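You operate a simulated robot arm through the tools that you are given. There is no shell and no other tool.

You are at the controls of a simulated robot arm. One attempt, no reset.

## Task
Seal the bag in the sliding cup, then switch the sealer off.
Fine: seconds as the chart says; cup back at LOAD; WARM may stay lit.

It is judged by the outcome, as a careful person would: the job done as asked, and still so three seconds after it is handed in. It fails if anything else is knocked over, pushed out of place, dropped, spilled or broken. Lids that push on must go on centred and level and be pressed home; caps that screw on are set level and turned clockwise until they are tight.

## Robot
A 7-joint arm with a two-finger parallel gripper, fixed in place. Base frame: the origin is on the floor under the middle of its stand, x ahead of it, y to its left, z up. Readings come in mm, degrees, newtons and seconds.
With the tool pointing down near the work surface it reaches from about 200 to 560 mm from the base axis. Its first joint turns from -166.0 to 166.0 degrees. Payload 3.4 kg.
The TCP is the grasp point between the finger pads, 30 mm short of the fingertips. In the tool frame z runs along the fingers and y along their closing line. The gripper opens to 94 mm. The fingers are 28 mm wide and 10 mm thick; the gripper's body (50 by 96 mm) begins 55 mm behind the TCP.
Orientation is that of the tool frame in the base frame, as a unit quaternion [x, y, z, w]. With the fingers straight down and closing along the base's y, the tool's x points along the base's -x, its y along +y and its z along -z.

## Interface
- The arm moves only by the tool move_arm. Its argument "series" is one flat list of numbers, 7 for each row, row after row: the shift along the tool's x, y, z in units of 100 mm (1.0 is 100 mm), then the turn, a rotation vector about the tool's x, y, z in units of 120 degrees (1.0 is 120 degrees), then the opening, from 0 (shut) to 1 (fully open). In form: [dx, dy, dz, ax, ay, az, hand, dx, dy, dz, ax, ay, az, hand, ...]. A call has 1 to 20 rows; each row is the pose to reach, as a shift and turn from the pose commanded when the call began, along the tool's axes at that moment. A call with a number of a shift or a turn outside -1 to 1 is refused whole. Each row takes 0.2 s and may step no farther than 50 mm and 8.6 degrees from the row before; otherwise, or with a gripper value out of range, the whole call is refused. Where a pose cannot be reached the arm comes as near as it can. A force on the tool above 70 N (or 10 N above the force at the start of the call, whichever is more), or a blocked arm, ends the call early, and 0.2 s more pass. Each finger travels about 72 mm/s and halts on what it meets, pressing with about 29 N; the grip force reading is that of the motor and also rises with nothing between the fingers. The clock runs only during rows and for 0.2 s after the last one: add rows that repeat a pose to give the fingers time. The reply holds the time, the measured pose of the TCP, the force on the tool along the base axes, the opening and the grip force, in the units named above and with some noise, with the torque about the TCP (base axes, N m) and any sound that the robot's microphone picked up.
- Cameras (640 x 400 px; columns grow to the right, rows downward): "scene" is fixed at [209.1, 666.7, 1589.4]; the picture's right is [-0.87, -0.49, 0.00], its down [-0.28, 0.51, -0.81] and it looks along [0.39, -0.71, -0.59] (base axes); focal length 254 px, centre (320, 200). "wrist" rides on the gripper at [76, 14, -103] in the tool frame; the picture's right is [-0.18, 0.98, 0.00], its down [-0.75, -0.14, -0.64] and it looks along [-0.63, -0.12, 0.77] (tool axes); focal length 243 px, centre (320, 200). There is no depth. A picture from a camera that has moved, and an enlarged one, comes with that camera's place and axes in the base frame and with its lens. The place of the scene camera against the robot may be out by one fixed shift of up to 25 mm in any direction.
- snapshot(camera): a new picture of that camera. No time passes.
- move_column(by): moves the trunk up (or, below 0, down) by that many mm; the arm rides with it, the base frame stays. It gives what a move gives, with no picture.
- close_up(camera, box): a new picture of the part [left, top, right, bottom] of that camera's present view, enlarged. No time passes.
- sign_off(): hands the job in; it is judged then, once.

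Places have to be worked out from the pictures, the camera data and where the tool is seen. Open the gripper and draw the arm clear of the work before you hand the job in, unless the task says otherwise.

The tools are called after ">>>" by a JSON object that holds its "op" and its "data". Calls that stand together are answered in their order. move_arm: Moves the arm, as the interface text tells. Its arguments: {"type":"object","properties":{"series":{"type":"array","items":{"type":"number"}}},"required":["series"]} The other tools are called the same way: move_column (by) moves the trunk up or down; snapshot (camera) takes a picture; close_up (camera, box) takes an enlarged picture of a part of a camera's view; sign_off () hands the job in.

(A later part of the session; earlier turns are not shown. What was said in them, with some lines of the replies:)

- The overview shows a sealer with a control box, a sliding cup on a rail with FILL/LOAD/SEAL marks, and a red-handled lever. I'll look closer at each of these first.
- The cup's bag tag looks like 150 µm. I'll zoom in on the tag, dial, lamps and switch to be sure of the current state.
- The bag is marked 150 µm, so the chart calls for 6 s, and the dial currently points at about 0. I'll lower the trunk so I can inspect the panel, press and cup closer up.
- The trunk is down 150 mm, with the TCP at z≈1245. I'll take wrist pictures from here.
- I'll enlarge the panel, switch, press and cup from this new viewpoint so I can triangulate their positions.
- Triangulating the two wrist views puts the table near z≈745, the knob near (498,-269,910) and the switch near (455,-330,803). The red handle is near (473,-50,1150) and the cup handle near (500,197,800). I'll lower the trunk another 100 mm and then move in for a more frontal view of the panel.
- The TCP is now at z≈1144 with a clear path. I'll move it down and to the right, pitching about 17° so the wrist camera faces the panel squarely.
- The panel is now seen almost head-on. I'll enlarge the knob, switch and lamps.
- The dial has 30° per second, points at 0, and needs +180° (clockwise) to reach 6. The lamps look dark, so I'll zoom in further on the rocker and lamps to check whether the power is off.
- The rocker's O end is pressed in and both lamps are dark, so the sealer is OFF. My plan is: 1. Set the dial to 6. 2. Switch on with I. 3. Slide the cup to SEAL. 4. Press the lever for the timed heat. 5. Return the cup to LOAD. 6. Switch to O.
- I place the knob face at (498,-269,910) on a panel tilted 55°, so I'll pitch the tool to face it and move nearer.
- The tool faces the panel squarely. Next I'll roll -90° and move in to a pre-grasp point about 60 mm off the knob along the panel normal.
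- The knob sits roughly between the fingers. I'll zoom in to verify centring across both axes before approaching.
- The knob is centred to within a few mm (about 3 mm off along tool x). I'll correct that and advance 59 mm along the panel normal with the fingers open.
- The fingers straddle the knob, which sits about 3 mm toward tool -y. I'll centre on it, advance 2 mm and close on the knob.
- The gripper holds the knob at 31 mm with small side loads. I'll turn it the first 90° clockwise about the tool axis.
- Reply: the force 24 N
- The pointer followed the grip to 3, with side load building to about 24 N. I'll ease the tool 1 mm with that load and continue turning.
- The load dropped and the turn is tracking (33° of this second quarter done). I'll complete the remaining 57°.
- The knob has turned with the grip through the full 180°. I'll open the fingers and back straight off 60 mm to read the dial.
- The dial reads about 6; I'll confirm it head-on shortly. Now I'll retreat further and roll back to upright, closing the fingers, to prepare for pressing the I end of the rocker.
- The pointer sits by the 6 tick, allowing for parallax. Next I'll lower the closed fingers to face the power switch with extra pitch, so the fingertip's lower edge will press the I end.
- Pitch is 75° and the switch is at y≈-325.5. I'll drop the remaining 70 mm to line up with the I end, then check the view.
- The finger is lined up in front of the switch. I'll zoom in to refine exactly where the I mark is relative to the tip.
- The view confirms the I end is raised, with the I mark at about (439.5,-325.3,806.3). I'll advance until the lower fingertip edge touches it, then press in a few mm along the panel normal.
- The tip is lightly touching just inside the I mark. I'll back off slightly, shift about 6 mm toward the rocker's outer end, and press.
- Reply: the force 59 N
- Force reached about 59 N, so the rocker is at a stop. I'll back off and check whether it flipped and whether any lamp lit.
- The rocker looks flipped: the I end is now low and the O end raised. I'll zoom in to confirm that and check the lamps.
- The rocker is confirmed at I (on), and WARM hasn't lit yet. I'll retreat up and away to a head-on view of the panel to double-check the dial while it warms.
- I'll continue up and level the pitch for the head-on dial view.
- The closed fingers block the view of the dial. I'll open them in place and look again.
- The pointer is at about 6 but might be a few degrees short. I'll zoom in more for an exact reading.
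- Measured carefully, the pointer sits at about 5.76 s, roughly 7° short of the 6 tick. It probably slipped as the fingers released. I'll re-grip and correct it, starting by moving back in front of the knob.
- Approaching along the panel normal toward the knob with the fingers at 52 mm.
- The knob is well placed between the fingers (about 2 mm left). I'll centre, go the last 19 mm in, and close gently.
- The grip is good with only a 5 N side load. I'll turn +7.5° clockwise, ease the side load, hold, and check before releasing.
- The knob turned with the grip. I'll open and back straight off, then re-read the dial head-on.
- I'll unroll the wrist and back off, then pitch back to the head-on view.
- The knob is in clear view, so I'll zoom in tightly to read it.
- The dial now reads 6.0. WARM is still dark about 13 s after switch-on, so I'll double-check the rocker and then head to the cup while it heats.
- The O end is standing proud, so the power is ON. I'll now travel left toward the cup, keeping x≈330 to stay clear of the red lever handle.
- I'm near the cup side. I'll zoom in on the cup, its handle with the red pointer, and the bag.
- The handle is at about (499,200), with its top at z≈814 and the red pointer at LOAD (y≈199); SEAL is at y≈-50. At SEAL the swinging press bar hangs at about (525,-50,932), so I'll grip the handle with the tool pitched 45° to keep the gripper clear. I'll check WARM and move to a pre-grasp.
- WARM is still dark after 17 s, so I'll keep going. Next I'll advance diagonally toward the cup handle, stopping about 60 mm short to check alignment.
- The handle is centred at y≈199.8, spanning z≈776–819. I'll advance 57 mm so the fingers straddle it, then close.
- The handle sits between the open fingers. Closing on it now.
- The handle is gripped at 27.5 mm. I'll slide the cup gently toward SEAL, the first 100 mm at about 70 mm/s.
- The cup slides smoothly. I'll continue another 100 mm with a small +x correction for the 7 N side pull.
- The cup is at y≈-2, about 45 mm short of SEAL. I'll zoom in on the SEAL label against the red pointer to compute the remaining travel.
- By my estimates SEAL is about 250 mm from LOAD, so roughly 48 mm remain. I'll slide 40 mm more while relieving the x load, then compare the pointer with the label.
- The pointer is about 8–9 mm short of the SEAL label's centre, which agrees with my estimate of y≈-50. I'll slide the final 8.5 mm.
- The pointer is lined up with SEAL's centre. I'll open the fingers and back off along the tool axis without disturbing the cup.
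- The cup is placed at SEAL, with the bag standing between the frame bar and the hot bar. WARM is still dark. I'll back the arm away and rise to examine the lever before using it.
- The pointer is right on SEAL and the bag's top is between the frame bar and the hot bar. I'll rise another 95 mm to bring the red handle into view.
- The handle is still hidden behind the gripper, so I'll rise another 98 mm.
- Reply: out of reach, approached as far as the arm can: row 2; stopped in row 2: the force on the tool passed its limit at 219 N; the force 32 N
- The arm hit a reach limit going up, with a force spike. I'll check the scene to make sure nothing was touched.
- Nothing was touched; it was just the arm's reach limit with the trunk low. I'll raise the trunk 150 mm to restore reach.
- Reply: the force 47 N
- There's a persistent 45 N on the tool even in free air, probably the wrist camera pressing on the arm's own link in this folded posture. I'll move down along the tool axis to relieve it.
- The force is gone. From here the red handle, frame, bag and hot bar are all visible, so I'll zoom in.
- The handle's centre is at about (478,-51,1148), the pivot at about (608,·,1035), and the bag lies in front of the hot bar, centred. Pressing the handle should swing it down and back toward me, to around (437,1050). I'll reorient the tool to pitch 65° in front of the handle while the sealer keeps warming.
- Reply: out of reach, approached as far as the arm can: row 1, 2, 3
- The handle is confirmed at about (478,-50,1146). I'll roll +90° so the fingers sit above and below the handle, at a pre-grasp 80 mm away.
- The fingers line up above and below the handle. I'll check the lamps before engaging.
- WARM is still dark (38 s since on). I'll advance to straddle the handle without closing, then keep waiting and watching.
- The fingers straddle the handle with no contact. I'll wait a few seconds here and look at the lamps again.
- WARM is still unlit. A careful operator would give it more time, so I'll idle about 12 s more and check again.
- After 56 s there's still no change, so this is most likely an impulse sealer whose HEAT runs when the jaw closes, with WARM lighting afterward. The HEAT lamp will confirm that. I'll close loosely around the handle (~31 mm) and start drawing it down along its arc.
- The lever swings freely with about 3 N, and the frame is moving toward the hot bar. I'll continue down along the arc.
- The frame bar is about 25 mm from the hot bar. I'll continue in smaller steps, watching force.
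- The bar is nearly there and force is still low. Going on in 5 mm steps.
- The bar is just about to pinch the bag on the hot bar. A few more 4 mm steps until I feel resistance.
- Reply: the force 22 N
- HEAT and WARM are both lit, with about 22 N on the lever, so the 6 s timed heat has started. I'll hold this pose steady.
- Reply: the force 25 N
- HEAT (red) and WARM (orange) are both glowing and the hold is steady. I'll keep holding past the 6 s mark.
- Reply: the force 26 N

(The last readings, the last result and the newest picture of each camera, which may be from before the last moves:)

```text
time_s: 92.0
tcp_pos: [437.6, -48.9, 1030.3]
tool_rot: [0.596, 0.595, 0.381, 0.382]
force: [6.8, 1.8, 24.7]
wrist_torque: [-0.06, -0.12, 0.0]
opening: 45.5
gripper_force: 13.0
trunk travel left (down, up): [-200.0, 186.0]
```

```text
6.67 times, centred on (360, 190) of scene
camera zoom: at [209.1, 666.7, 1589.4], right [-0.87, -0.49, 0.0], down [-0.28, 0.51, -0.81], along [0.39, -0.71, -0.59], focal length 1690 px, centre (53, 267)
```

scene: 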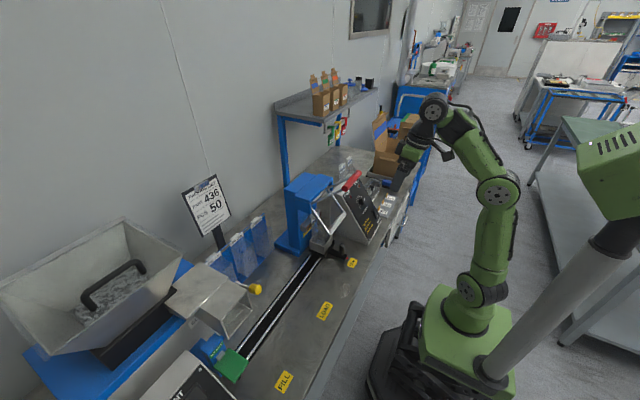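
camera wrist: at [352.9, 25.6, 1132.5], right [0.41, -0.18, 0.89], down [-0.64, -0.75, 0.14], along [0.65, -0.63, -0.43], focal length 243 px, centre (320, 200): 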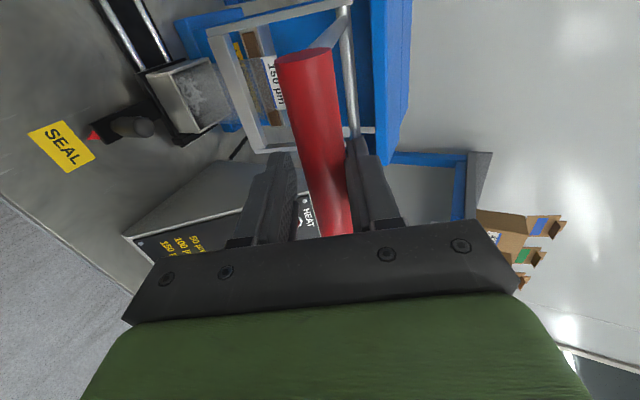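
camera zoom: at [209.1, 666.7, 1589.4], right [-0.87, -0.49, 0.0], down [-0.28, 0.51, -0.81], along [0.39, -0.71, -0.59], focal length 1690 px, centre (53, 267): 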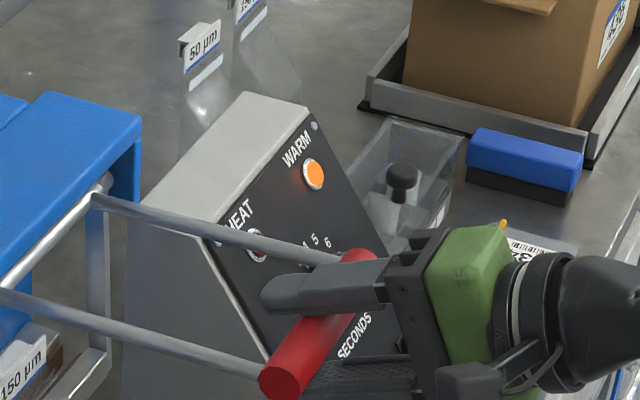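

HEAT has gone out after the full 6 s and WARM is still lit. I'll hold about 2 s more for the seam to set, then lift the lever back up along the same arc.

>>> {"op": "move_arm", "data": {"series": [0, 0, 0, 0, 0, 0, 0.33, 0, 0, 0, 0, 0, 0, 0.33, 0, 0, 0, 0, 0, 0, 0.33, 0, 0, 0, 0, 0, 0, 0.33, 0, 0, 0, 0, 0, 0, 0.33, 0, 0, 0, 0, 0, 0, 0.33, 0, 0, 0, 0, 0, 0, 0.33, 0, 0, 0, 0, 0, 0, 0.33, 0, 0.06, -0.03, 0, 0, 0, 0.33, 0, 0.12, -0.06, 0, 0, 0, 0.33, 0, 0.18, -0.09, 0, 0, 0, 0.33, 0, 0.25, -0.12, 0, 0, 0, 0.33]}}

>>> {"op": "close_up", "data": {"camera": "scene", "box": [280, 155, 400, 255]}}

```text
time_s: 94.6
tcp_pos: [434.6, -49.4, 1056.1]
tool_rot: [0.596, 0.597, 0.38, 0.379]
force: [-0.5, -0.4, 4.5]
wrist_torque: [-0.03, -0.06, -0.08]
opening: 32.6
gripper_force: 1.8
trunk travel left (down, up): [-200.0, 186.0]
```

```text
4.00 times, centred on (340, 205) of scene
camera zoom: at [209.1, 666.7, 1589.4], right [-0.87, -0.49, 0.0], down [-0.28, 0.51, -0.81], along [0.39, -0.71, -0.59], focal length 1014 px, centre (240, 180)
```

zoom: 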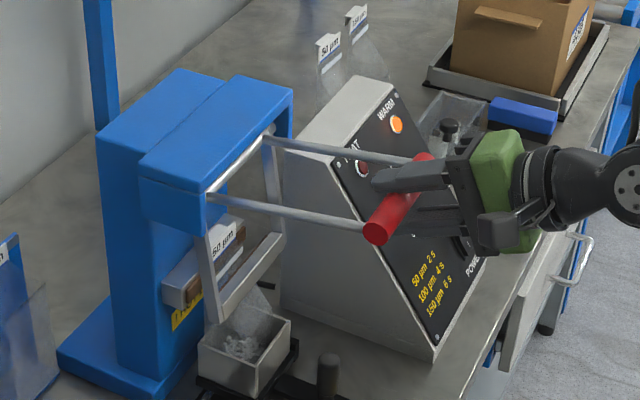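

The lever follows up under its own light spring and WARM stays lit, as expected. I'll let it up the rest of the way slowly.

>>> {"op": "move_arm", "data": {"series": [0, 0.07, -0.02, 0, 0, 0, 0.33, 0, 0.14, -0.04, 0, 0, 0, 0.33, 0, 0.2, -0.055, 0, 0, 0, 0.33, 0, 0.28, -0.065, 0, 0, 0, 0.33, 0, 0.36, -0.075, 0, 0, 0, 0.33, 0, 0.44, -0.08, 0, 0, 0, 0.33, 0, 0.52, -0.08, 0, 0, 0, 0.33, 0, 0.6, -0.08, 0, 0, 0, 0.33, 0, 0.66, -0.08, 0, 0, 0, 0.33, 0, 0.74, -0.07, 0, 0, 0, 0.33, 0, 0.82, -0.055, 0, 0, 0, 0.33, 0, 0.9, -0.035, 0, 0, 0, 0.33, 0, 0.97, -0.025, 0, 0, 0, 0.33]}}

>>> {"op": "close_up", "data": {"camera": "scene", "box": [280, 155, 400, 255]}}

>>> {"op": "snapshot", "data": {"camera": "wrist"}}

```text
time_s: 97.4
tcp_pos: [474.2, -50.4, 1145.4]
tool_rot: [0.596, 0.597, 0.38, 0.38]
force: [0.0, 0.4, -0.1]
wrist_torque: [0.02, 0.04, 0.0]
opening: 31.3
gripper_force: 0.0
trunk travel left (down, up): [-200.0, 186.0]
```

```text
4.00 times, centred on (340, 205) of scene
camera zoom: at [209.1, 666.7, 1589.4], right [-0.87, -0.49, 0.0], down [-0.28, 0.51, -0.81], along [0.39, -0.71, -0.59], focal length 1014 px, centre (240, 180)
```

zoom: 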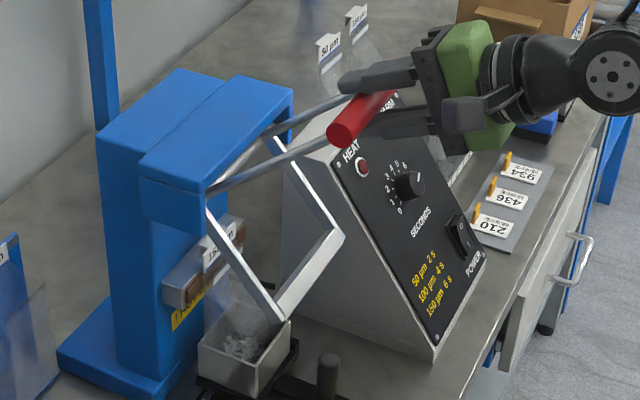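

```text
taken
camera wrist: at [388.4, 25.3, 1202.0], right [0.42, -0.18, 0.89], down [-0.64, -0.75, 0.14], along [0.64, -0.63, -0.43], focal length 243 px, centre (320, 200)
```

wrist: 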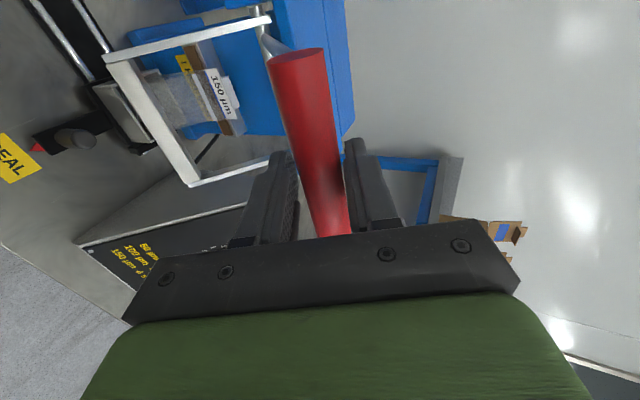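

The lever is fully up with no force on it. I'll look at the bag for a seal line before withdrawing.

>>> {"op": "close_up", "data": {"camera": "wrist", "box": [120, 30, 270, 150]}}

>>> {"op": "close_up", "data": {"camera": "scene", "box": [315, 205, 365, 255]}}

```text
3.33 times, centred on (195, 90) of wrist
camera zoom: at [388.4, 25.3, 1202.0], right [0.42, -0.18, 0.89], down [-0.64, -0.75, 0.14], along [0.64, -0.63, -0.43], focal length 809 px, centre (737, 567)
```

zoom: 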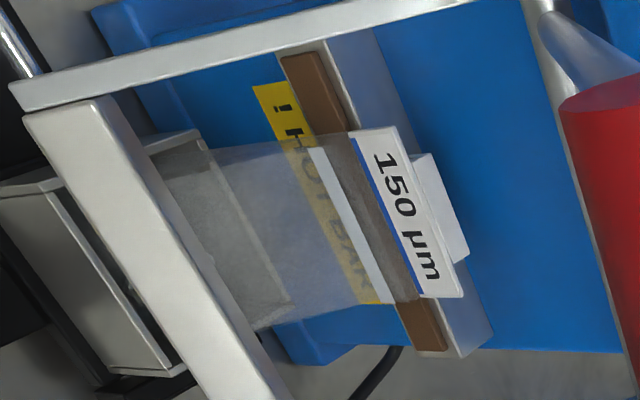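

```text
8.00 times, centred on (340, 230) of scene
camera zoom: at [209.1, 666.7, 1589.4], right [-0.87, -0.49, 0.0], down [-0.28, 0.51, -0.81], along [0.39, -0.71, -0.59], focal length 2028 px, centre (160, -40)
```

zoom: 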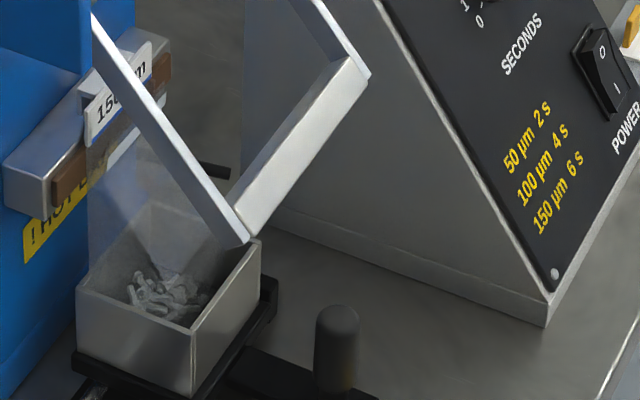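

A crisp white seal line now runs across the bag just below the tag, so the seal is made. I'll open the fingers and withdraw straight back from the handle.

>>> {"op": "move_arm", "data": {"series": [0, 0, 0, 0, 0, 0, 0.5, 0, 0, 0, 0, 0, 0, 0.6, 0, 0, -0.15, 0, 0, 0, 0.6, 0, 0, -0.35, 0, 0, 0, 0.6, 0, 0, -0.6, 0, 0, 0, 0.6, 0, 0, -0.9, 0, 0, 0, 0.6]}}

>>> {"op": "snapshot", "data": {"camera": "wrist"}}

```text
time_s: 98.8
tcp_pos: [391.4, -48.2, 1184.5]
tool_rot: [0.596, 0.596, 0.381, 0.38]
force: [0.2, 0.1, -0.5]
wrist_torque: [0.02, -0.02, 0.01]
opening: 56.7
gripper_force: 0.1
trunk travel left (down, up): [-200.0, 186.0]
```

```text
taken
camera wrist: at [304.7, 26.9, 1239.9], right [0.41, -0.18, 0.89], down [-0.64, -0.75, 0.14], along [0.65, -0.63, -0.43], focal length 243 px, centre (320, 200)
```

wrist: 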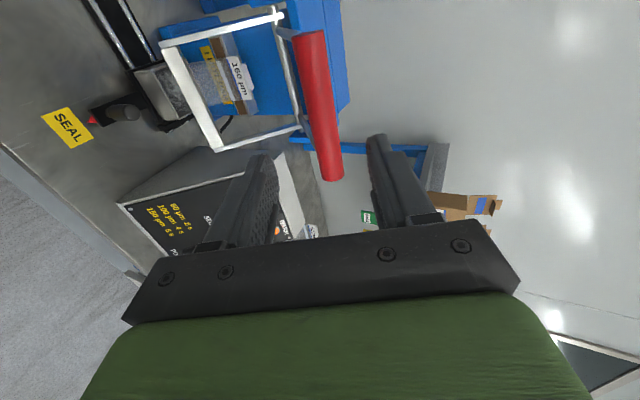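

The lever remains up and I'm clear. I'll roll back upright while retreating a bit more, then lower the trunk.

>>> {"op": "move_arm", "data": {"series": [0, 0, -0.02, 0, 0, -0.068, 0.6, 0, 0, -0.04, 0, 0, -0.136, 0.6, 0, 0, -0.06, 0, 0, -0.205, 0.6, 0, 0, -0.08, 0, 0, -0.273, 0.6, 0, 0, -0.1, 0, 0, -0.341, 0.6, 0, 0, -0.12, 0, 0, -0.409, 0.6, 0, 0, -0.14, 0, 0, -0.477, 0.6, 0, 0, -0.16, 0, 0, -0.545, 0.6, 0, 0, -0.18, 0, 0, -0.614, 0.6, 0, 0, -0.2, 0, 0, -0.682, 0.6, 0, 0, -0.22, 0, 0, -0.75, 0.6]}}

>>> {"op": "move_column", "data": {"by": -150}}

>>> {"op": "snapshot", "data": {"camera": "wrist"}}

```text
time_s: 101.2
tcp_pos: [373.7, -50.2, 1193.4]
tool_rot: [0.0, 0.844, 0.0, 0.537]
force: [0.5, 0.2, -0.4]
wrist_torque: [0.01, 0.01, 0.02]
opening: 56.1
gripper_force: 0.1
trunk travel left (down, up): [-200.0, 186.0]
```

```text
time_s: 102.9
tcp_pos: [373.8, -49.8, 1041.4]
tool_rot: [0.0, 0.843, 0.0, 0.538]
force: [0.3, 0.0, -0.6]
wrist_torque: [0.0, 0.03, 0.02]
opening: 56.3
gripper_force: 0.1
trunk travel left (down, up): [-50.0, 336.0]
```

```text
taken
camera wrist: at [249.1, -36.1, 1015.8], right [0.08, 0.98, 0.17], down [-0.26, -0.14, 0.95], along [0.96, -0.12, 0.25], focal length 243 px, centre (320, 200)
```

wrist: 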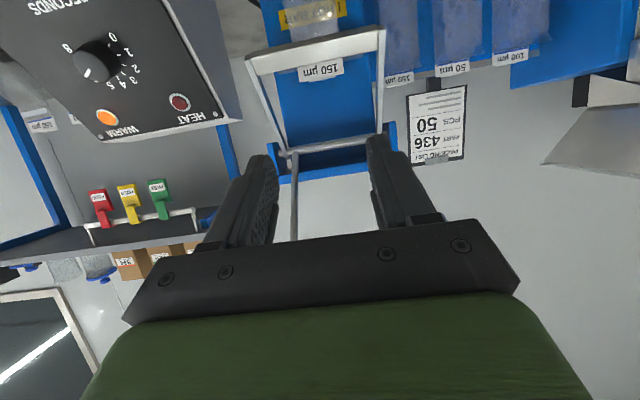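

WARM is lit and HEAT is off. Now I'll descend toward the cup handle, going back to the 45° approach.

>>> {"op": "move_arm", "data": {"series": [0.18, 0, 0.09, 0, 0.0417, 0, 0.6, 0.365, 0, 0.175, 0, 0.0833, 0, 0.6, 0.55, 0, 0.26, 0, 0.125, 0, 0.6, 0.73, 0, 0.35, 0, 0.1667, 0, 0.6]}}

```text
time_s: 103.9
tcp_pos: [373.1, -51.2, 959.7]
tool_rot: [0.0, 0.924, 0.001, 0.382]
force: [-0.3, 0.5, -0.1]
wrist_torque: [-0.01, -0.02, 0.0]
opening: 56.5
gripper_force: 0.0
trunk travel left (down, up): [-50.0, 336.0]
```

Continuing diagonally down toward the handle, stopping about 60 mm short.

>>> {"op": "move_arm", "data": {"series": [0.06, 0.005, 0.3, 0, 0, 0, 0.6, 0.12, 0.01, 0.6, 0, 0, 0, 0.6, 0.19, 0.01, 0.95, 0, 0, 0, 0.6]}}

>>> {"op": "snapshot", "data": {"camera": "wrist"}}

>>> {"op": "close_up", "data": {"camera": "wrist", "box": [240, 0, 420, 200]}}

```text
time_s: 104.7
tcp_pos: [428.5, -49.7, 878.2]
tool_rot: [0.0, 0.924, 0.0, 0.383]
force: [0.4, 0.0, -0.3]
wrist_torque: [0.01, 0.02, -0.02]
opening: 56.6
gripper_force: 0.0
trunk travel left (down, up): [-50.0, 336.0]
```

```text
taken
camera wrist: at [302.4, -35.7, 896.9], right [0.13, 0.98, 0.13], down [0.08, -0.14, 0.99], along [0.99, -0.12, -0.1], focal length 243 px, centre (320, 200)
```

wrist: 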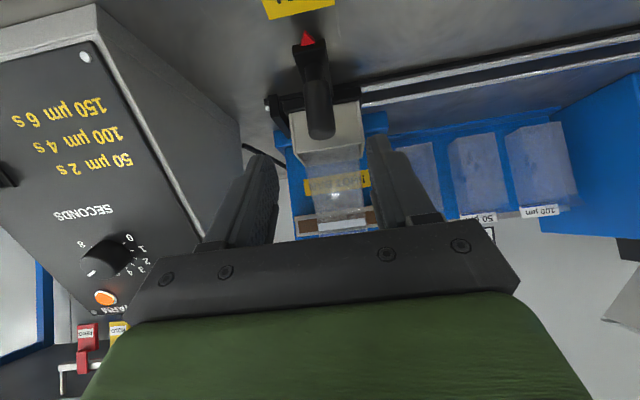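

```text
2.00 times, centred on (330, 100) of wrist
camera zoom: at [302.4, -35.7, 896.9], right [0.13, 0.98, 0.13], down [0.08, -0.14, 0.99], along [0.99, -0.12, -0.1], focal length 485 px, centre (300, 400)
```

zoom: 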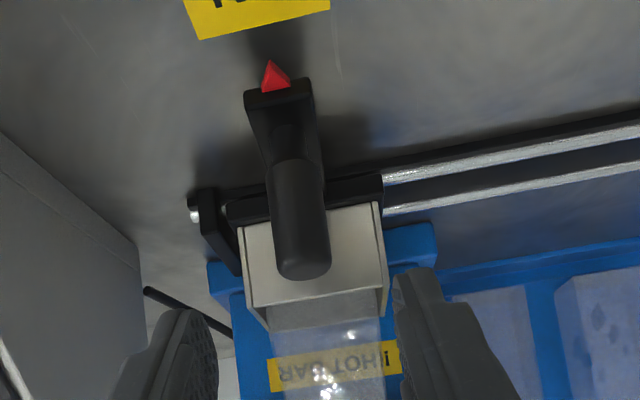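

The handle is at y≈-49.5 and centred. I'll advance the final 99 mm to straddle it and close.

>>> {"op": "move_arm", "data": {"series": [0, 0.001, 0.25, 0, 0, 0, 0.6, 0, 0.002, 0.5, 0, 0, 0, 0.6, -0.002, 0.002, 0.7, 0, 0, 0, 0.6, -0.003, 0.002, 0.85, 0, 0, 0, 0.6, -0.003, 0.002, 0.99, 0, 0, 0, 0.6, -0.003, 0.002, 0.99, 0, 0, 0, 0.4, -0.003, 0.002, 0.99, 0, 0, 0, 0.2, -0.003, 0.002, 0.99, 0, 0, 0, 0.1, -0.003, 0.002, 0.99, 0, 0, 0, 0.1]}}

>>> {"op": "snapshot", "data": {"camera": "wrist"}}

```text
time_s: 106.7
tcp_pos: [499.4, -48.6, 811.3]
tool_rot: [0.001, 0.924, 0.0, 0.383]
force: [0.5, -3.7, -1.8]
wrist_torque: [-0.1, -0.52, -0.15]
opening: 27.0
gripper_force: 44.8
trunk travel left (down, up): [-50.0, 336.0]
```

```text
taken
camera wrist: at [374.0, -34.7, 829.0], right [0.13, 0.98, 0.13], down [0.08, -0.14, 0.99], along [0.99, -0.12, -0.1], focal length 243 px, centre (320, 200)
```

wrist: 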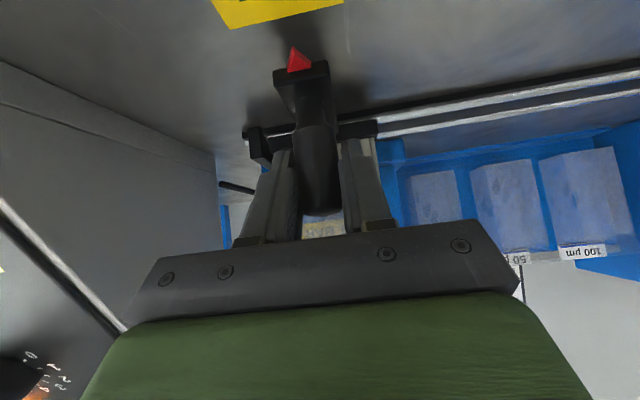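

The handle is gripped at 27 mm. I'll slide the cup back toward LOAD, the first 100 mm gently.

>>> {"op": "move_arm", "data": {"series": [0, 0.06, 0, 0, 0, 0, 0.1, 0, 0.18, 0, 0, 0, 0, 0.1, 0, 0.32, 0, 0, 0, 0, 0.1, 0, 0.46, 0, 0, 0, 0, 0.1, 0, 0.6, 0, 0, 0, 0, 0.1, 0, 0.74, 0, 0, 0, 0, 0.1, 0, 0.88, 0, 0, 0, 0, 0.1, 0, 1.0, 0, 0, 0, 0, 0.1]}}

>>> {"op": "close_up", "data": {"camera": "scene", "box": [260, 170, 400, 310]}}

```text
time_s: 108.5
tcp_pos: [500.0, 53.4, 810.2]
tool_rot: [0.0, 0.924, 0.001, 0.383]
force: [9.8, 2.8, -5.0]
wrist_torque: [-0.05, -0.21, -0.03]
opening: 27.1
gripper_force: 44.8
trunk travel left (down, up): [-50.0, 336.0]
```

```text
2.86 times, centred on (330, 240) of scene
camera zoom: at [209.1, 666.7, 1589.4], right [-0.87, -0.49, 0.0], down [-0.28, 0.51, -0.81], along [0.39, -0.71, -0.59], focal length 724 px, centre (291, 86)
```

zoom: 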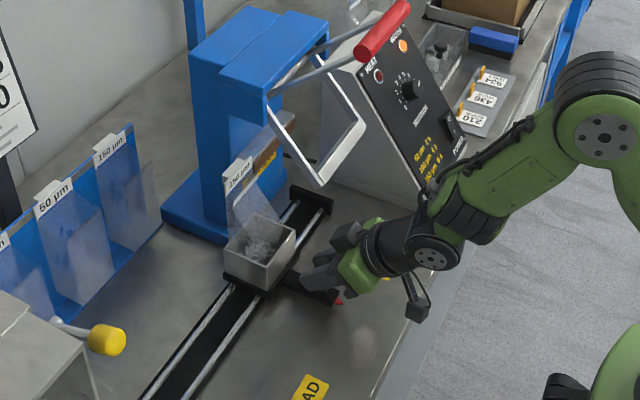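

The cup, with its sealed bag standing, moves smoothly. Another 100 mm toward LOAD.

>>> {"op": "move_arm", "data": {"series": [-0.004, 0.06, 0.004, 0, 0, 0, 0.1, -0.004, 0.18, 0.004, 0, 0, 0, 0.1, -0.004, 0.32, 0.004, 0, 0, 0, 0.1, -0.004, 0.46, 0.004, 0, 0, 0, 0.1, -0.004, 0.6, 0.004, 0, 0, 0, 0.1, -0.004, 0.74, 0.004, 0, 0, 0, 0.1, -0.004, 0.88, 0.004, 0, 0, 0, 0.1, -0.004, 1.0, 0.004, 0, 0, 0, 0.1]}}

>>> {"op": "close_up", "data": {"camera": "scene", "box": [255, 240, 355, 330]}}

>>> {"op": "snapshot", "data": {"camera": "wrist"}}

```text
time_s: 110.3
tcp_pos: [500.5, 154.5, 811.1]
tool_rot: [-0.001, 0.924, 0.002, 0.381]
force: [11.3, 0.6, -2.6]
wrist_torque: [-0.04, -0.06, -0.05]
opening: 26.5
gripper_force: 45.1
trunk travel left (down, up): [-50.0, 336.0]
```

```text
4.44 times, centred on (305, 285) of scene
camera zoom: at [209.1, 666.7, 1589.4], right [-0.87, -0.49, 0.0], down [-0.28, 0.51, -0.81], along [0.39, -0.71, -0.59], focal length 1127 px, centre (387, -178)
```

zoom: 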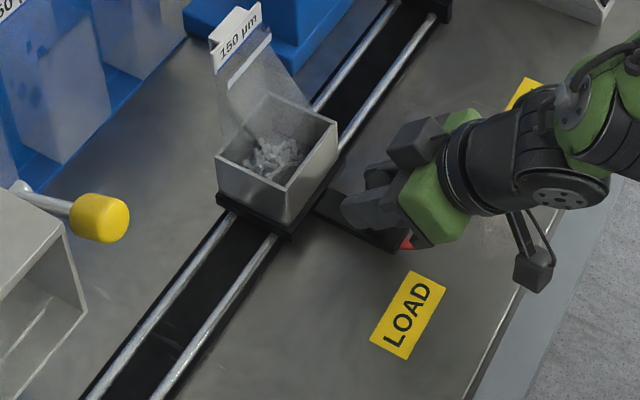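

```text
taken
camera wrist: at [374.4, 167.7, 829.8], right [0.13, 0.98, 0.13], down [0.08, -0.14, 0.99], along [0.99, -0.12, -0.1], focal length 243 px, centre (320, 200)
```

wrist: 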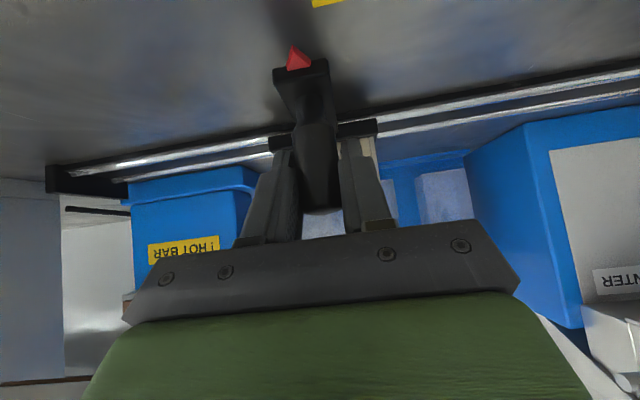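

The white seal line shows clearly under the tag. About 47 mm remain to LOAD, so I'll slide 40 mm and compare the pointer with the label.

>>> {"op": "move_arm", "data": {"series": [0, 0.06, 0, 0, 0, 0, 0.1, 0, 0.16, 0, 0, 0, 0, 0.1, 0, 0.26, 0, 0, 0, 0, 0.1, 0, 0.34, 0, 0, 0, 0, 0.1, 0, 0.4, 0, 0, 0, 0, 0.1]}}

>>> {"op": "close_up", "data": {"camera": "scene", "box": [255, 240, 335, 330]}}

>>> {"op": "close_up", "data": {"camera": "wrist", "box": [200, 0, 400, 120]}}

```text
time_s: 111.5
tcp_pos: [499.1, 193.3, 810.1]
tool_rot: [-0.001, 0.924, 0.002, 0.382]
force: [16.0, 3.7, 4.7]
wrist_torque: [-0.11, -0.28, -0.1]
opening: 26.8
gripper_force: 45.3
trunk travel left (down, up): [-50.0, 336.0]
```

```text
4.44 times, centred on (295, 285) of scene
camera zoom: at [209.1, 666.7, 1589.4], right [-0.87, -0.49, 0.0], down [-0.28, 0.51, -0.81], along [0.39, -0.71, -0.59], focal length 1127 px, centre (431, -178)
```

zoom: 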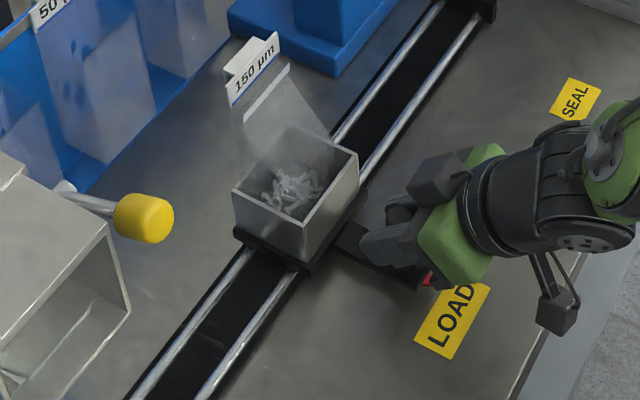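

```text
3.20 times, centred on (300, 60) of wrist
camera zoom: at [374.5, 205.9, 829.5], right [0.13, 0.98, 0.13], down [0.08, -0.14, 0.99], along [0.99, -0.12, -0.09], focal length 776 px, centre (384, 648)
```

zoom: 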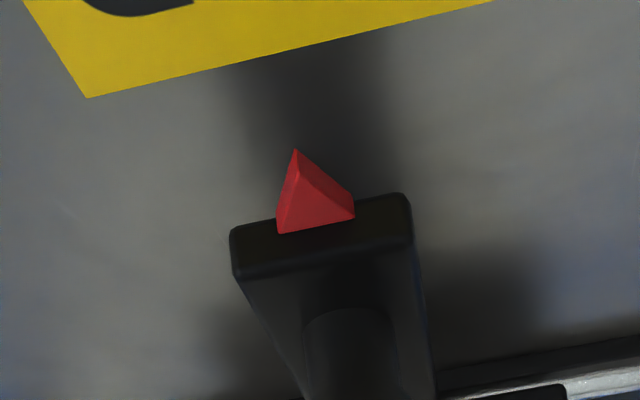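

The cup is about 8–9 mm short of where it started at LOAD. I'll slide 8.7 mm more and relieve the small x load.

>>> {"op": "move_arm", "data": {"series": [-0.004, 0.04, 0.004, 0, 0, 0, 0.1, -0.007, 0.07, 0.007, 0, 0, 0, 0.1, -0.007, 0.087, 0.007, 0, 0, 0, 0.1, -0.007, 0.087, 0.007, 0, 0, 0, 0.1]}}

>>> {"op": "close_up", "data": {"camera": "scene", "box": [255, 240, 335, 330]}}

>>> {"op": "snapshot", "data": {"camera": "wrist"}}

```text
time_s: 112.5
tcp_pos: [499.6, 199.2, 811.6]
tool_rot: [0.0, 0.924, 0.001, 0.383]
force: [8.4, -0.4, 12.9]
wrist_torque: [-0.1, 0.25, -0.06]
opening: 26.4
gripper_force: 44.7
trunk travel left (down, up): [-50.0, 336.0]
```

```text
4.44 times, centred on (295, 285) of scene
camera zoom: at [209.1, 666.7, 1589.4], right [-0.87, -0.49, 0.0], down [-0.28, 0.51, -0.81], along [0.39, -0.71, -0.59], focal length 1127 px, centre (431, -178)
```

zoom: 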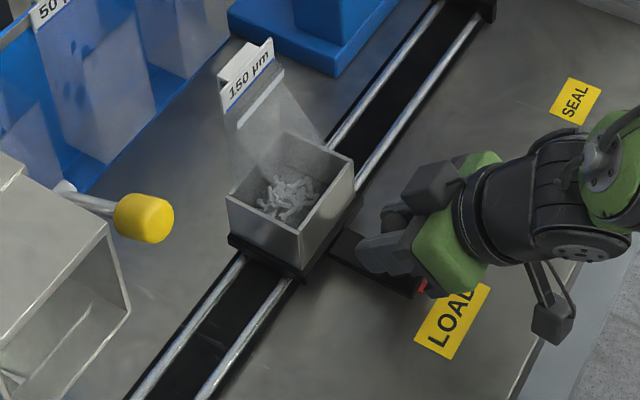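

```text
taken
camera wrist: at [374.5, 213.5, 829.6], right [0.13, 0.98, 0.13], down [0.08, -0.14, 0.99], along [0.99, -0.12, -0.1], focal length 243 px, centre (320, 200)
```

wrist: 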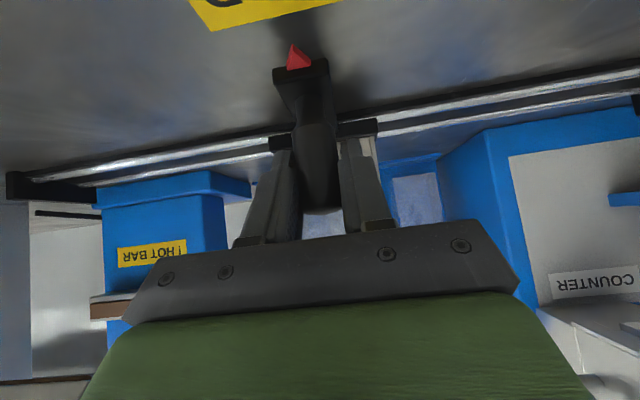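

The cup matches its original LOAD position. I'll open the fingers and back away along the tool axis.

>>> {"op": "move_arm", "data": {"series": [0, 0, 0, 0, 0, 0, 0.4, 0, 0, 0, 0, 0, 0, 0.6, 0, 0, 0, 0, 0, 0, 0.6, 0, 0, -0.2, 0, 0, 0, 0.6, 0, 0, -0.45, 0, 0, 0, 0.6, 0, 0, -0.7, 0, 0, 0, 0.6, 0, 0, -0.98, 0, 0, 0, 0.6]}}

>>> {"op": "snapshot", "data": {"camera": "wrist"}}

>>> {"op": "close_up", "data": {"camera": "scene", "box": [255, 240, 335, 330]}}

```text
time_s: 114.1
tcp_pos: [430.7, 201.4, 880.2]
tool_rot: [0.0, 0.924, 0.0, 0.383]
force: [-0.6, -0.6, 0.3]
wrist_torque: [-0.02, -0.01, 0.01]
opening: 56.3
gripper_force: 0.1
trunk travel left (down, up): [-50.0, 336.0]
```

```text
taken
camera wrist: at [303.7, 214.7, 898.7], right [0.13, 0.98, 0.13], down [0.08, -0.14, 0.99], along [0.99, -0.12, -0.1], focal length 243 px, centre (320, 200)
```

wrist: 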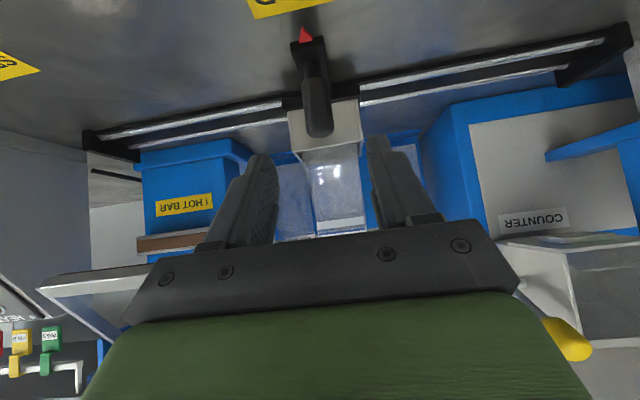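

```text
4.44 times, centred on (295, 285) of scene
camera zoom: at [209.1, 666.7, 1589.4], right [-0.87, -0.49, 0.0], down [-0.28, 0.51, -0.81], along [0.39, -0.71, -0.59], focal length 1127 px, centre (431, -178)
```

zoom: 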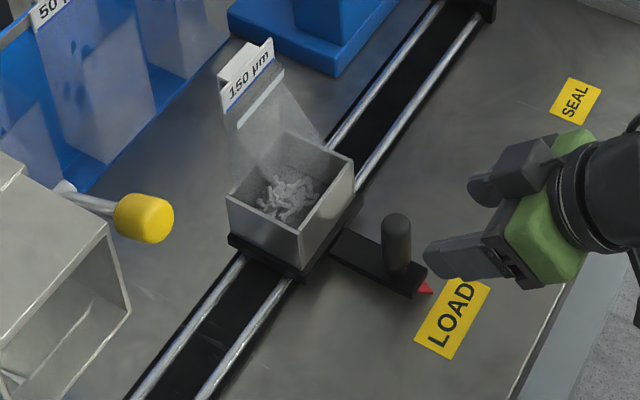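

The cup is at LOAD with the pointer exactly where it began. Now I'll retreat and traverse right to switch the power off, pressing the raised O end with the tool at pitch 35°.

>>> {"op": "move_arm", "data": {"series": [0.012, 0, -0.32, 0, 0.028, 0, 0.3, 0.024, 0, -0.64, 0, 0.056, 0, 0, 0.035, 0, -0.95, 0, 0.083, 0, 0]}}

>>> {"op": "move_arm", "data": {"series": [0, -0.33, 0, 0, 0, 0, 0, 0, -0.66, 0, 0, 0, 0, 0, 0, -0.99, 0, 0, 0, 0, 0]}}

>>> {"op": "move_arm", "data": {"series": [0, -0.33, 0, 0, 0, 0, 0, 0, -0.66, 0, 0, 0, 0, 0, 0, -0.99, 0, 0, 0, 0, 0]}}

>>> {"op": "move_arm", "data": {"series": [0, -0.33, 0, 0, 0, 0, 0, 0, -0.66, 0, 0, 0, 0, 0, 0, -0.99, 0, 0, 0, 0, 0]}}

>>> {"op": "move_arm", "data": {"series": [0, -0.33, 0, 0, 0, 0, 0, 0, -0.66, 0, 0, 0, 0, 0, 0, -0.99, 0, 0, 0, 0, 0]}}

>>> {"op": "move_arm", "data": {"series": [0, -0.33, 0, 0, 0, 0, 0, 0, -0.66, 0, 0, 0, 0, 0, 0, -0.99, 0, 0, 0, 0, 0]}}

>>> {"op": "snapshot", "data": {"camera": "wrist"}}

```text
time_s: 114.9
tcp_pos: [360.6, 201.6, 945.5]
tool_rot: [0.001, 0.954, -0.001, 0.301]
force: [0.0, -0.2, -0.4]
wrist_torque: [-0.01, 0.01, 0.02]
opening: 0.2
gripper_force: 29.0
trunk travel left (down, up): [-50.0, 336.0]
```

```text
time_s: 115.7
tcp_pos: [361.0, 99.9, 944.7]
tool_rot: [-0.001, 0.953, 0.001, 0.301]
force: [0.6, -1.1, 0.5]
wrist_torque: [0.01, -0.01, 0.02]
opening: 0.0
gripper_force: 28.8
trunk travel left (down, up): [-50.0, 336.0]
```

```text
time_s: 116.5
tcp_pos: [361.6, 1.0, 943.0]
tool_rot: [0.0, 0.953, 0.001, 0.303]
force: [-0.2, -0.5, 0.1]
wrist_torque: [-0.02, -0.03, 0.0]
opening: 0.0
gripper_force: 28.9
trunk travel left (down, up): [-50.0, 336.0]
```

```text
time_s: 117.3
tcp_pos: [362.6, -98.2, 943.9]
tool_rot: [-0.001, 0.954, 0.002, 0.301]
force: [0.9, 0.7, 0.4]
wrist_torque: [0.04, 0.0, 0.01]
opening: 0.0
gripper_force: 28.6
trunk travel left (down, up): [-50.0, 336.0]
```

```text
time_s: 118.1
tcp_pos: [362.0, -196.3, 944.8]
tool_rot: [0.0, 0.953, 0.001, 0.302]
force: [1.3, -1.6, 0.5]
wrist_torque: [0.0, -0.03, 0.03]
opening: 0.0
gripper_force: 28.9
trunk travel left (down, up): [-50.0, 336.0]
```

```text
time_s: 118.9
tcp_pos: [360.4, -295.6, 943.1]
tool_rot: [-0.001, 0.953, 0.001, 0.301]
force: [0.0, -0.7, -0.1]
wrist_torque: [0.01, -0.01, 0.01]
opening: 0.0
gripper_force: 28.8
trunk travel left (down, up): [-50.0, 336.0]
```

```text
taken
camera wrist: at [240.3, -282.0, 982.7], right [0.15, 0.98, 0.11], down [0.25, -0.14, 0.96], along [0.96, -0.12, -0.27], focal length 243 px, centre (320, 200)
```

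wrist: 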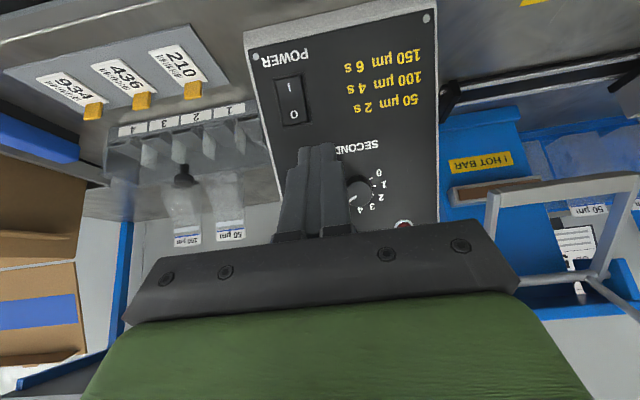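

I'm in front of the panel at pitch 35°. I'll zoom in on the rocker to locate the raised O end.

>>> {"op": "close_up", "data": {"camera": "wrist", "box": [265, 60, 345, 160]}}

```text
4.00 times, centred on (305, 110) of wrist
camera zoom: at [240.3, -282.0, 982.7], right [0.15, 0.98, 0.11], down [0.25, -0.14, 0.96], along [0.96, -0.12, -0.27], focal length 970 px, centre (380, 560)
```

zoom: 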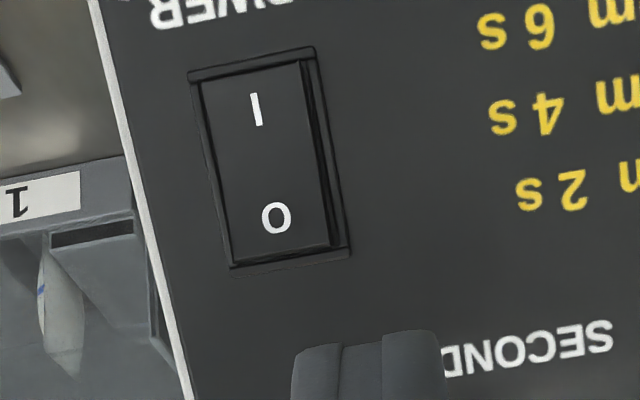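

The O mark is confirmed at (454.5,-325.5,827.5). I'll move to a pre-press point about 40 mm off it.

>>> {"op": "move_arm", "data": {"series": [0, -0.15, 0.15, 0, 0, 0, 0, 0, -0.297, 0.35, 0, 0, 0, 0, -0.002, -0.297, 0.57, 0, 0, 0, 0, -0.003, -0.297, 0.77, 0, 0, 0, 0]}}

>>> {"op": "close_up", "data": {"camera": "wrist", "box": [265, 50, 385, 190]}}

```text
time_s: 119.9
tcp_pos: [405.4, -324.7, 882.1]
tool_rot: [0.0, 0.954, 0.0, 0.301]
force: [1.0, 0.1, -0.8]
wrist_torque: [0.02, 0.0, 0.02]
opening: 0.1
gripper_force: 28.9
trunk travel left (down, up): [-50.0, 336.0]
```

```text
2.86 times, centred on (325, 120) of wrist
camera zoom: at [285.9, -310.6, 922.0], right [0.15, 0.98, 0.11], down [0.25, -0.14, 0.96], along [0.96, -0.12, -0.26], focal length 693 px, centre (306, 429)
```

zoom: 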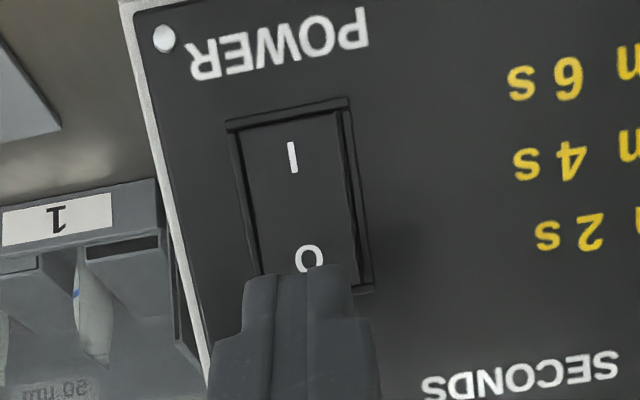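

Pressing the O end: approach 41 mm, then push in a few mm along the panel normal.

>>> {"op": "move_arm", "data": {"series": [0.005, -0.005, 0.15, 0, 0, 0, 0, 0.01, -0.005, 0.28, 0, 0, 0, 0, 0.014, -0.005, 0.37, 0, 0, 0, 0, 0.012, -0.005, 0.41, 0, 0, 0, 0, 0.002, -0.005, 0.44, 0, 0, 0, 0, -0.008, -0.005, 0.47, 0, 0, 0, 0]}}

>>> {"op": "close_up", "data": {"camera": "wrist", "box": [255, 50, 375, 190]}}

>>> {"op": "close_up", "data": {"camera": "scene", "box": [350, 180, 400, 226]}}

```text
time_s: 121.3
tcp_pos: [430.0, -325.1, 845.1]
tool_rot: [0.0, 0.953, -0.001, 0.303]
force: [-16.5, 5.9, 16.2]
wrist_torque: [0.27, -0.21, 0.0]
opening: 0.0
gripper_force: 29.0
trunk travel left (down, up): [-50.0, 336.0]
```

```text
2.86 times, centred on (315, 120) of wrist
camera zoom: at [309.1, -310.6, 885.1], right [0.15, 0.98, 0.11], down [0.25, -0.14, 0.96], along [0.96, -0.12, -0.26], focal length 693 px, centre (334, 429)
```

zoom: 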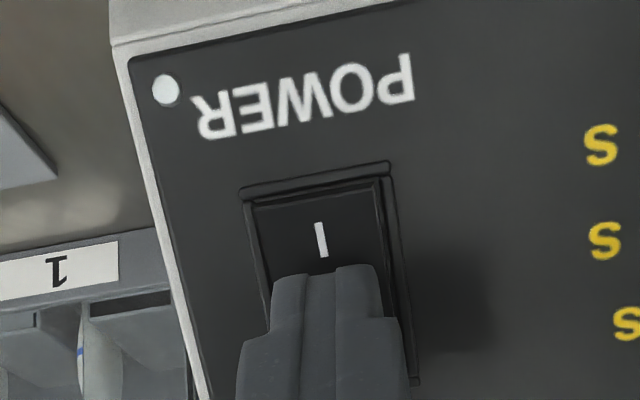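

```text
8.70 times, centred on (375, 203) of scene
camera zoom: at [209.1, 666.7, 1589.4], right [-0.87, -0.49, 0.0], down [-0.28, 0.51, -0.81], along [0.39, -0.71, -0.59], focal length 2205 px, centre (-158, 174)
```

zoom: 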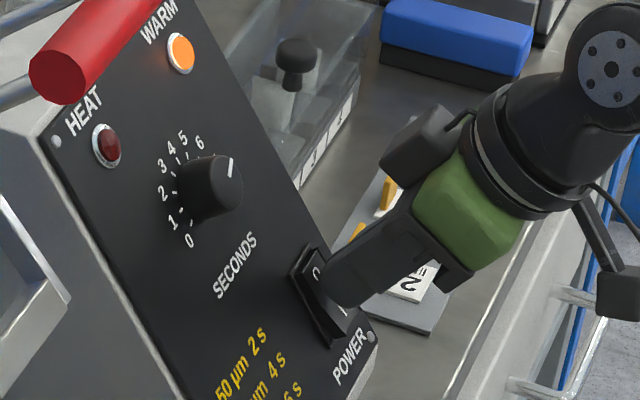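

There's 23 N on the tip and the I end looks raised. I'll push 1.5 mm more, then back off to verify.

>>> {"op": "move_arm", "data": {"series": [-0.005, 0, 0.015, 0, 0, 0, 0, -0.005, 0, 0.015, 0, 0, 0, 0]}}

>>> {"op": "move_arm", "data": {"series": [0.02, 0, -0.08, 0, 0, 0, 0, 0.02, 0, -0.3, 0, 0, 0, 0, 0.02, 0, -0.55, 0, 0, 0, 0]}}

>>> {"op": "close_up", "data": {"camera": "wrist", "box": [255, 50, 375, 190]}}

>>> {"op": "close_up", "data": {"camera": "scene", "box": [364, 204, 388, 222]}}

```text
time_s: 121.9
tcp_pos: [430.6, -323.6, 844.7]
tool_rot: [0.0, 0.953, -0.002, 0.304]
force: [-25.4, 6.0, 26.2]
wrist_torque: [0.49, -0.36, -0.17]
opening: 0.0
gripper_force: 29.2
trunk travel left (down, up): [-50.0, 336.0]
```

```text
time_s: 122.7
tcp_pos: [399.6, -324.5, 886.4]
tool_rot: [0.0, 0.954, 0.0, 0.301]
force: [0.3, -0.6, -0.3]
wrist_torque: [-0.01, -0.02, -0.02]
opening: 0.2
gripper_force: 29.1
trunk travel left (down, up): [-50.0, 336.0]
```

```text
2.86 times, centred on (315, 120) of wrist
camera zoom: at [279.7, -310.3, 926.3], right [0.15, 0.98, 0.11], down [0.25, -0.14, 0.96], along [0.96, -0.12, -0.27], focal length 693 px, centre (334, 429)
```

zoom: 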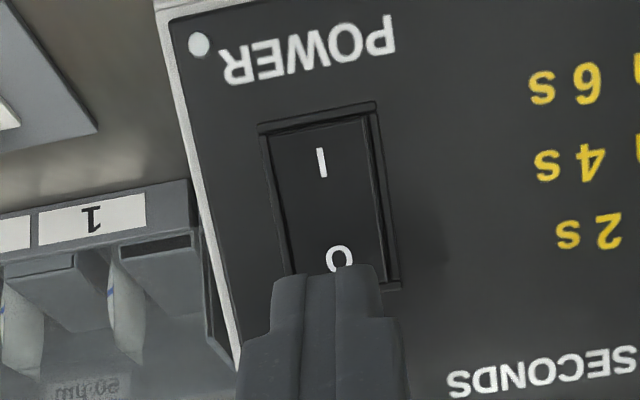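

```text
16.00 times, centred on (376, 213) of scene
camera zoom: at [209.1, 666.7, 1589.4], right [-0.87, -0.49, 0.0], down [-0.28, 0.51, -0.81], along [0.39, -0.71, -0.59], focal length 4057 px, centre (-576, -8)
```

zoom: 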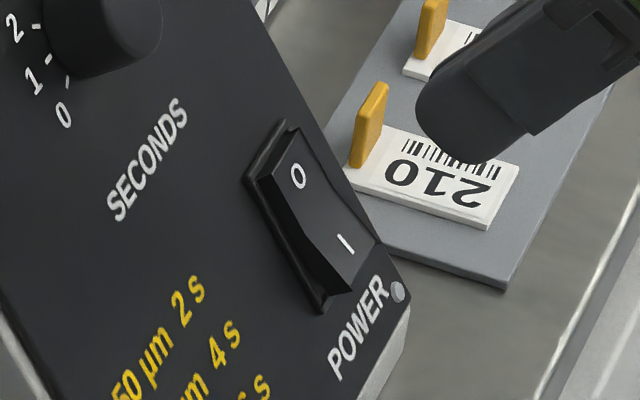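

The rocker matches its original OFF state (O pressed, I raised). I'll withdraw the arm up and away from the bench and open the gripper.

>>> {"op": "move_arm", "data": {"series": [0.03, 0.1, -0.3, 0, 0, 0, 0, 0.08, 0.25, -0.6, 0, 0, 0, 0.4, 0.12, 0.4, -0.95, 0, 0, 0, 0.8]}}

>>> {"op": "move_arm", "data": {"series": [0.1, 0.2, -0.2, 0, 0.07, 0, 1, 0.2, 0.4, -0.4, 0, 0.14, 0, 1, 0.3, 0.5, -0.55, 0, 0.21, 0, 1, 0.4, 0.6, -0.7, 0, 0.28, 0, 1]}}

>>> {"op": "snapshot", "data": {"camera": "wrist"}}

>>> {"op": "snapshot", "data": {"camera": "scene"}}

>>> {"op": "close_up", "data": {"camera": "scene", "box": [240, 160, 420, 330]}}

```text
time_s: 123.5
tcp_pos: [336.8, -283.2, 957.1]
tool_rot: [0.0, 0.954, 0.0, 0.301]
force: [-0.1, 0.6, -0.2]
wrist_torque: [-0.02, 0.03, 0.02]
opening: 75.8
gripper_force: 0.1
trunk travel left (down, up): [-50.0, 336.0]
```

```text
time_s: 124.5
tcp_pos: [263.8, -224.4, 989.8]
tool_rot: [0.0, 1.0, 0.001, 0.01]
force: [0.1, -0.5, 0.5]
wrist_torque: [-0.01, -0.01, 0.02]
opening: 94.0
gripper_force: 0.1
trunk travel left (down, up): [-50.0, 336.0]
```

```text
taken
camera wrist: at [185.3, -211.3, 1091.5], right [0.18, 0.98, 0.01], down [0.74, -0.14, 0.66], along [0.65, -0.12, -0.75], focal length 243 px, centre (320, 200)
```

wrist: 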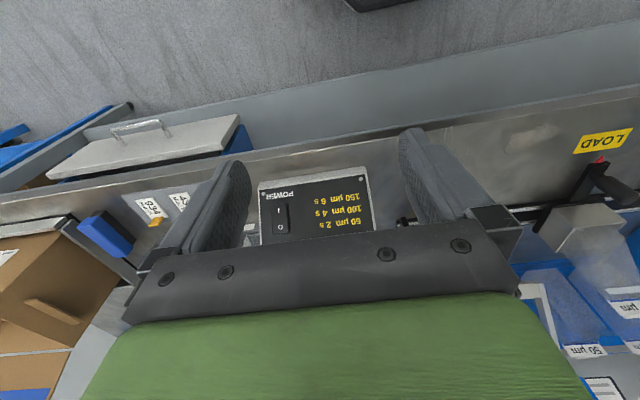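

```text
taken
```

scene: 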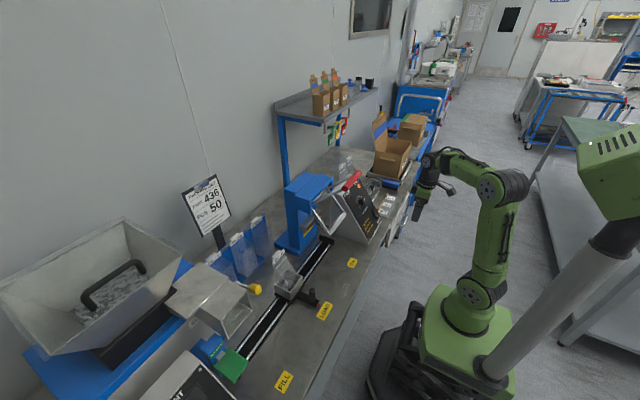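

```text
2.35 times, centred on (330, 245) of scene
camera zoom: at [209.1, 666.7, 1589.4], right [-0.87, -0.49, 0.0], down [-0.28, 0.51, -0.81], along [0.39, -0.71, -0.59], focal length 597 px, centre (296, 94)
```

zoom: 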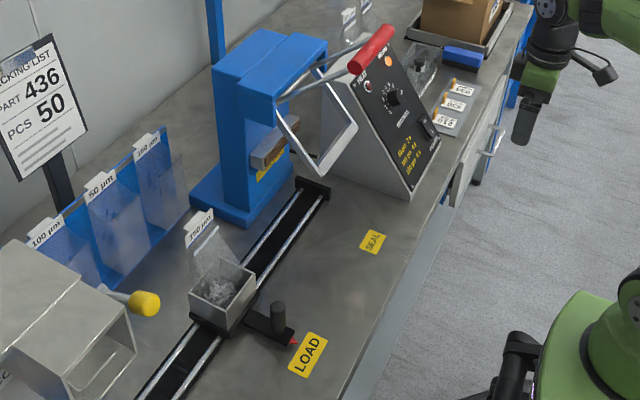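

Everything looks in order. One last zoom on the panel and the cup before handing in.

>>> {"op": "close_up", "data": {"camera": "scene", "box": [345, 175, 395, 225]}}

>>> {"op": "close_up", "data": {"camera": "scene", "box": [255, 240, 335, 330]}}

```text
8.00 times, centred on (370, 200) of scene
camera zoom: at [209.1, 666.7, 1589.4], right [-0.87, -0.49, 0.0], down [-0.28, 0.51, -0.81], along [0.39, -0.71, -0.59], focal length 2028 px, centre (-80, 200)
```

zoom: 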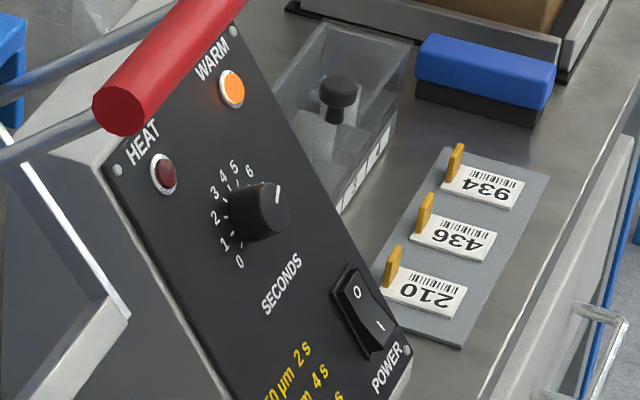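

```text
4.44 times, centred on (295, 285) of scene
camera zoom: at [209.1, 666.7, 1589.4], right [-0.87, -0.49, 0.0], down [-0.28, 0.51, -0.81], along [0.39, -0.71, -0.59], focal length 1127 px, centre (431, -178)
```

zoom: 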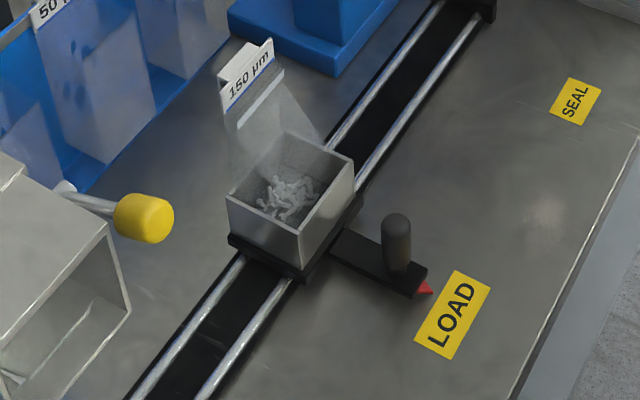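

The bag carries a clear seal line, the cup is back at LOAD, and the dial is at 6 s, matching the chart for 150 µm. The lever is up, the power is at O with only WARM glowing, and the arm is clear with the gripper open. Handing in.

>>> {"op": "sign_off", "data": {}}

```text
The job is handed in.
```

The bag in the sliding cup is sealed and the sealer is switched off; I've handed the job in.

- **Seal:** The bag's tag reads 150 µm, so I set the dial to 6 s as the chart says. HEAT lit when the jaw closed and went out about 6 s later. A white seal line now shows just below the tag.
- **Dial:** It was at 0 to start. My first setting came out about a quarter second short, so I corrected it to 6 before sealing.
- **Power:** The sealer was off when I started, so I switched it on first. It is now back at O, with only WARM still lit.
- **Cup and lever:** The cup is back at LOAD, with its pointer where it began, and the lever is up.
- **Arm:** It is clear of the bench with the gripper open. It stopped once at a reach limit, with a brief force spike on the tool. The pictures showed nothing on the bench touched.
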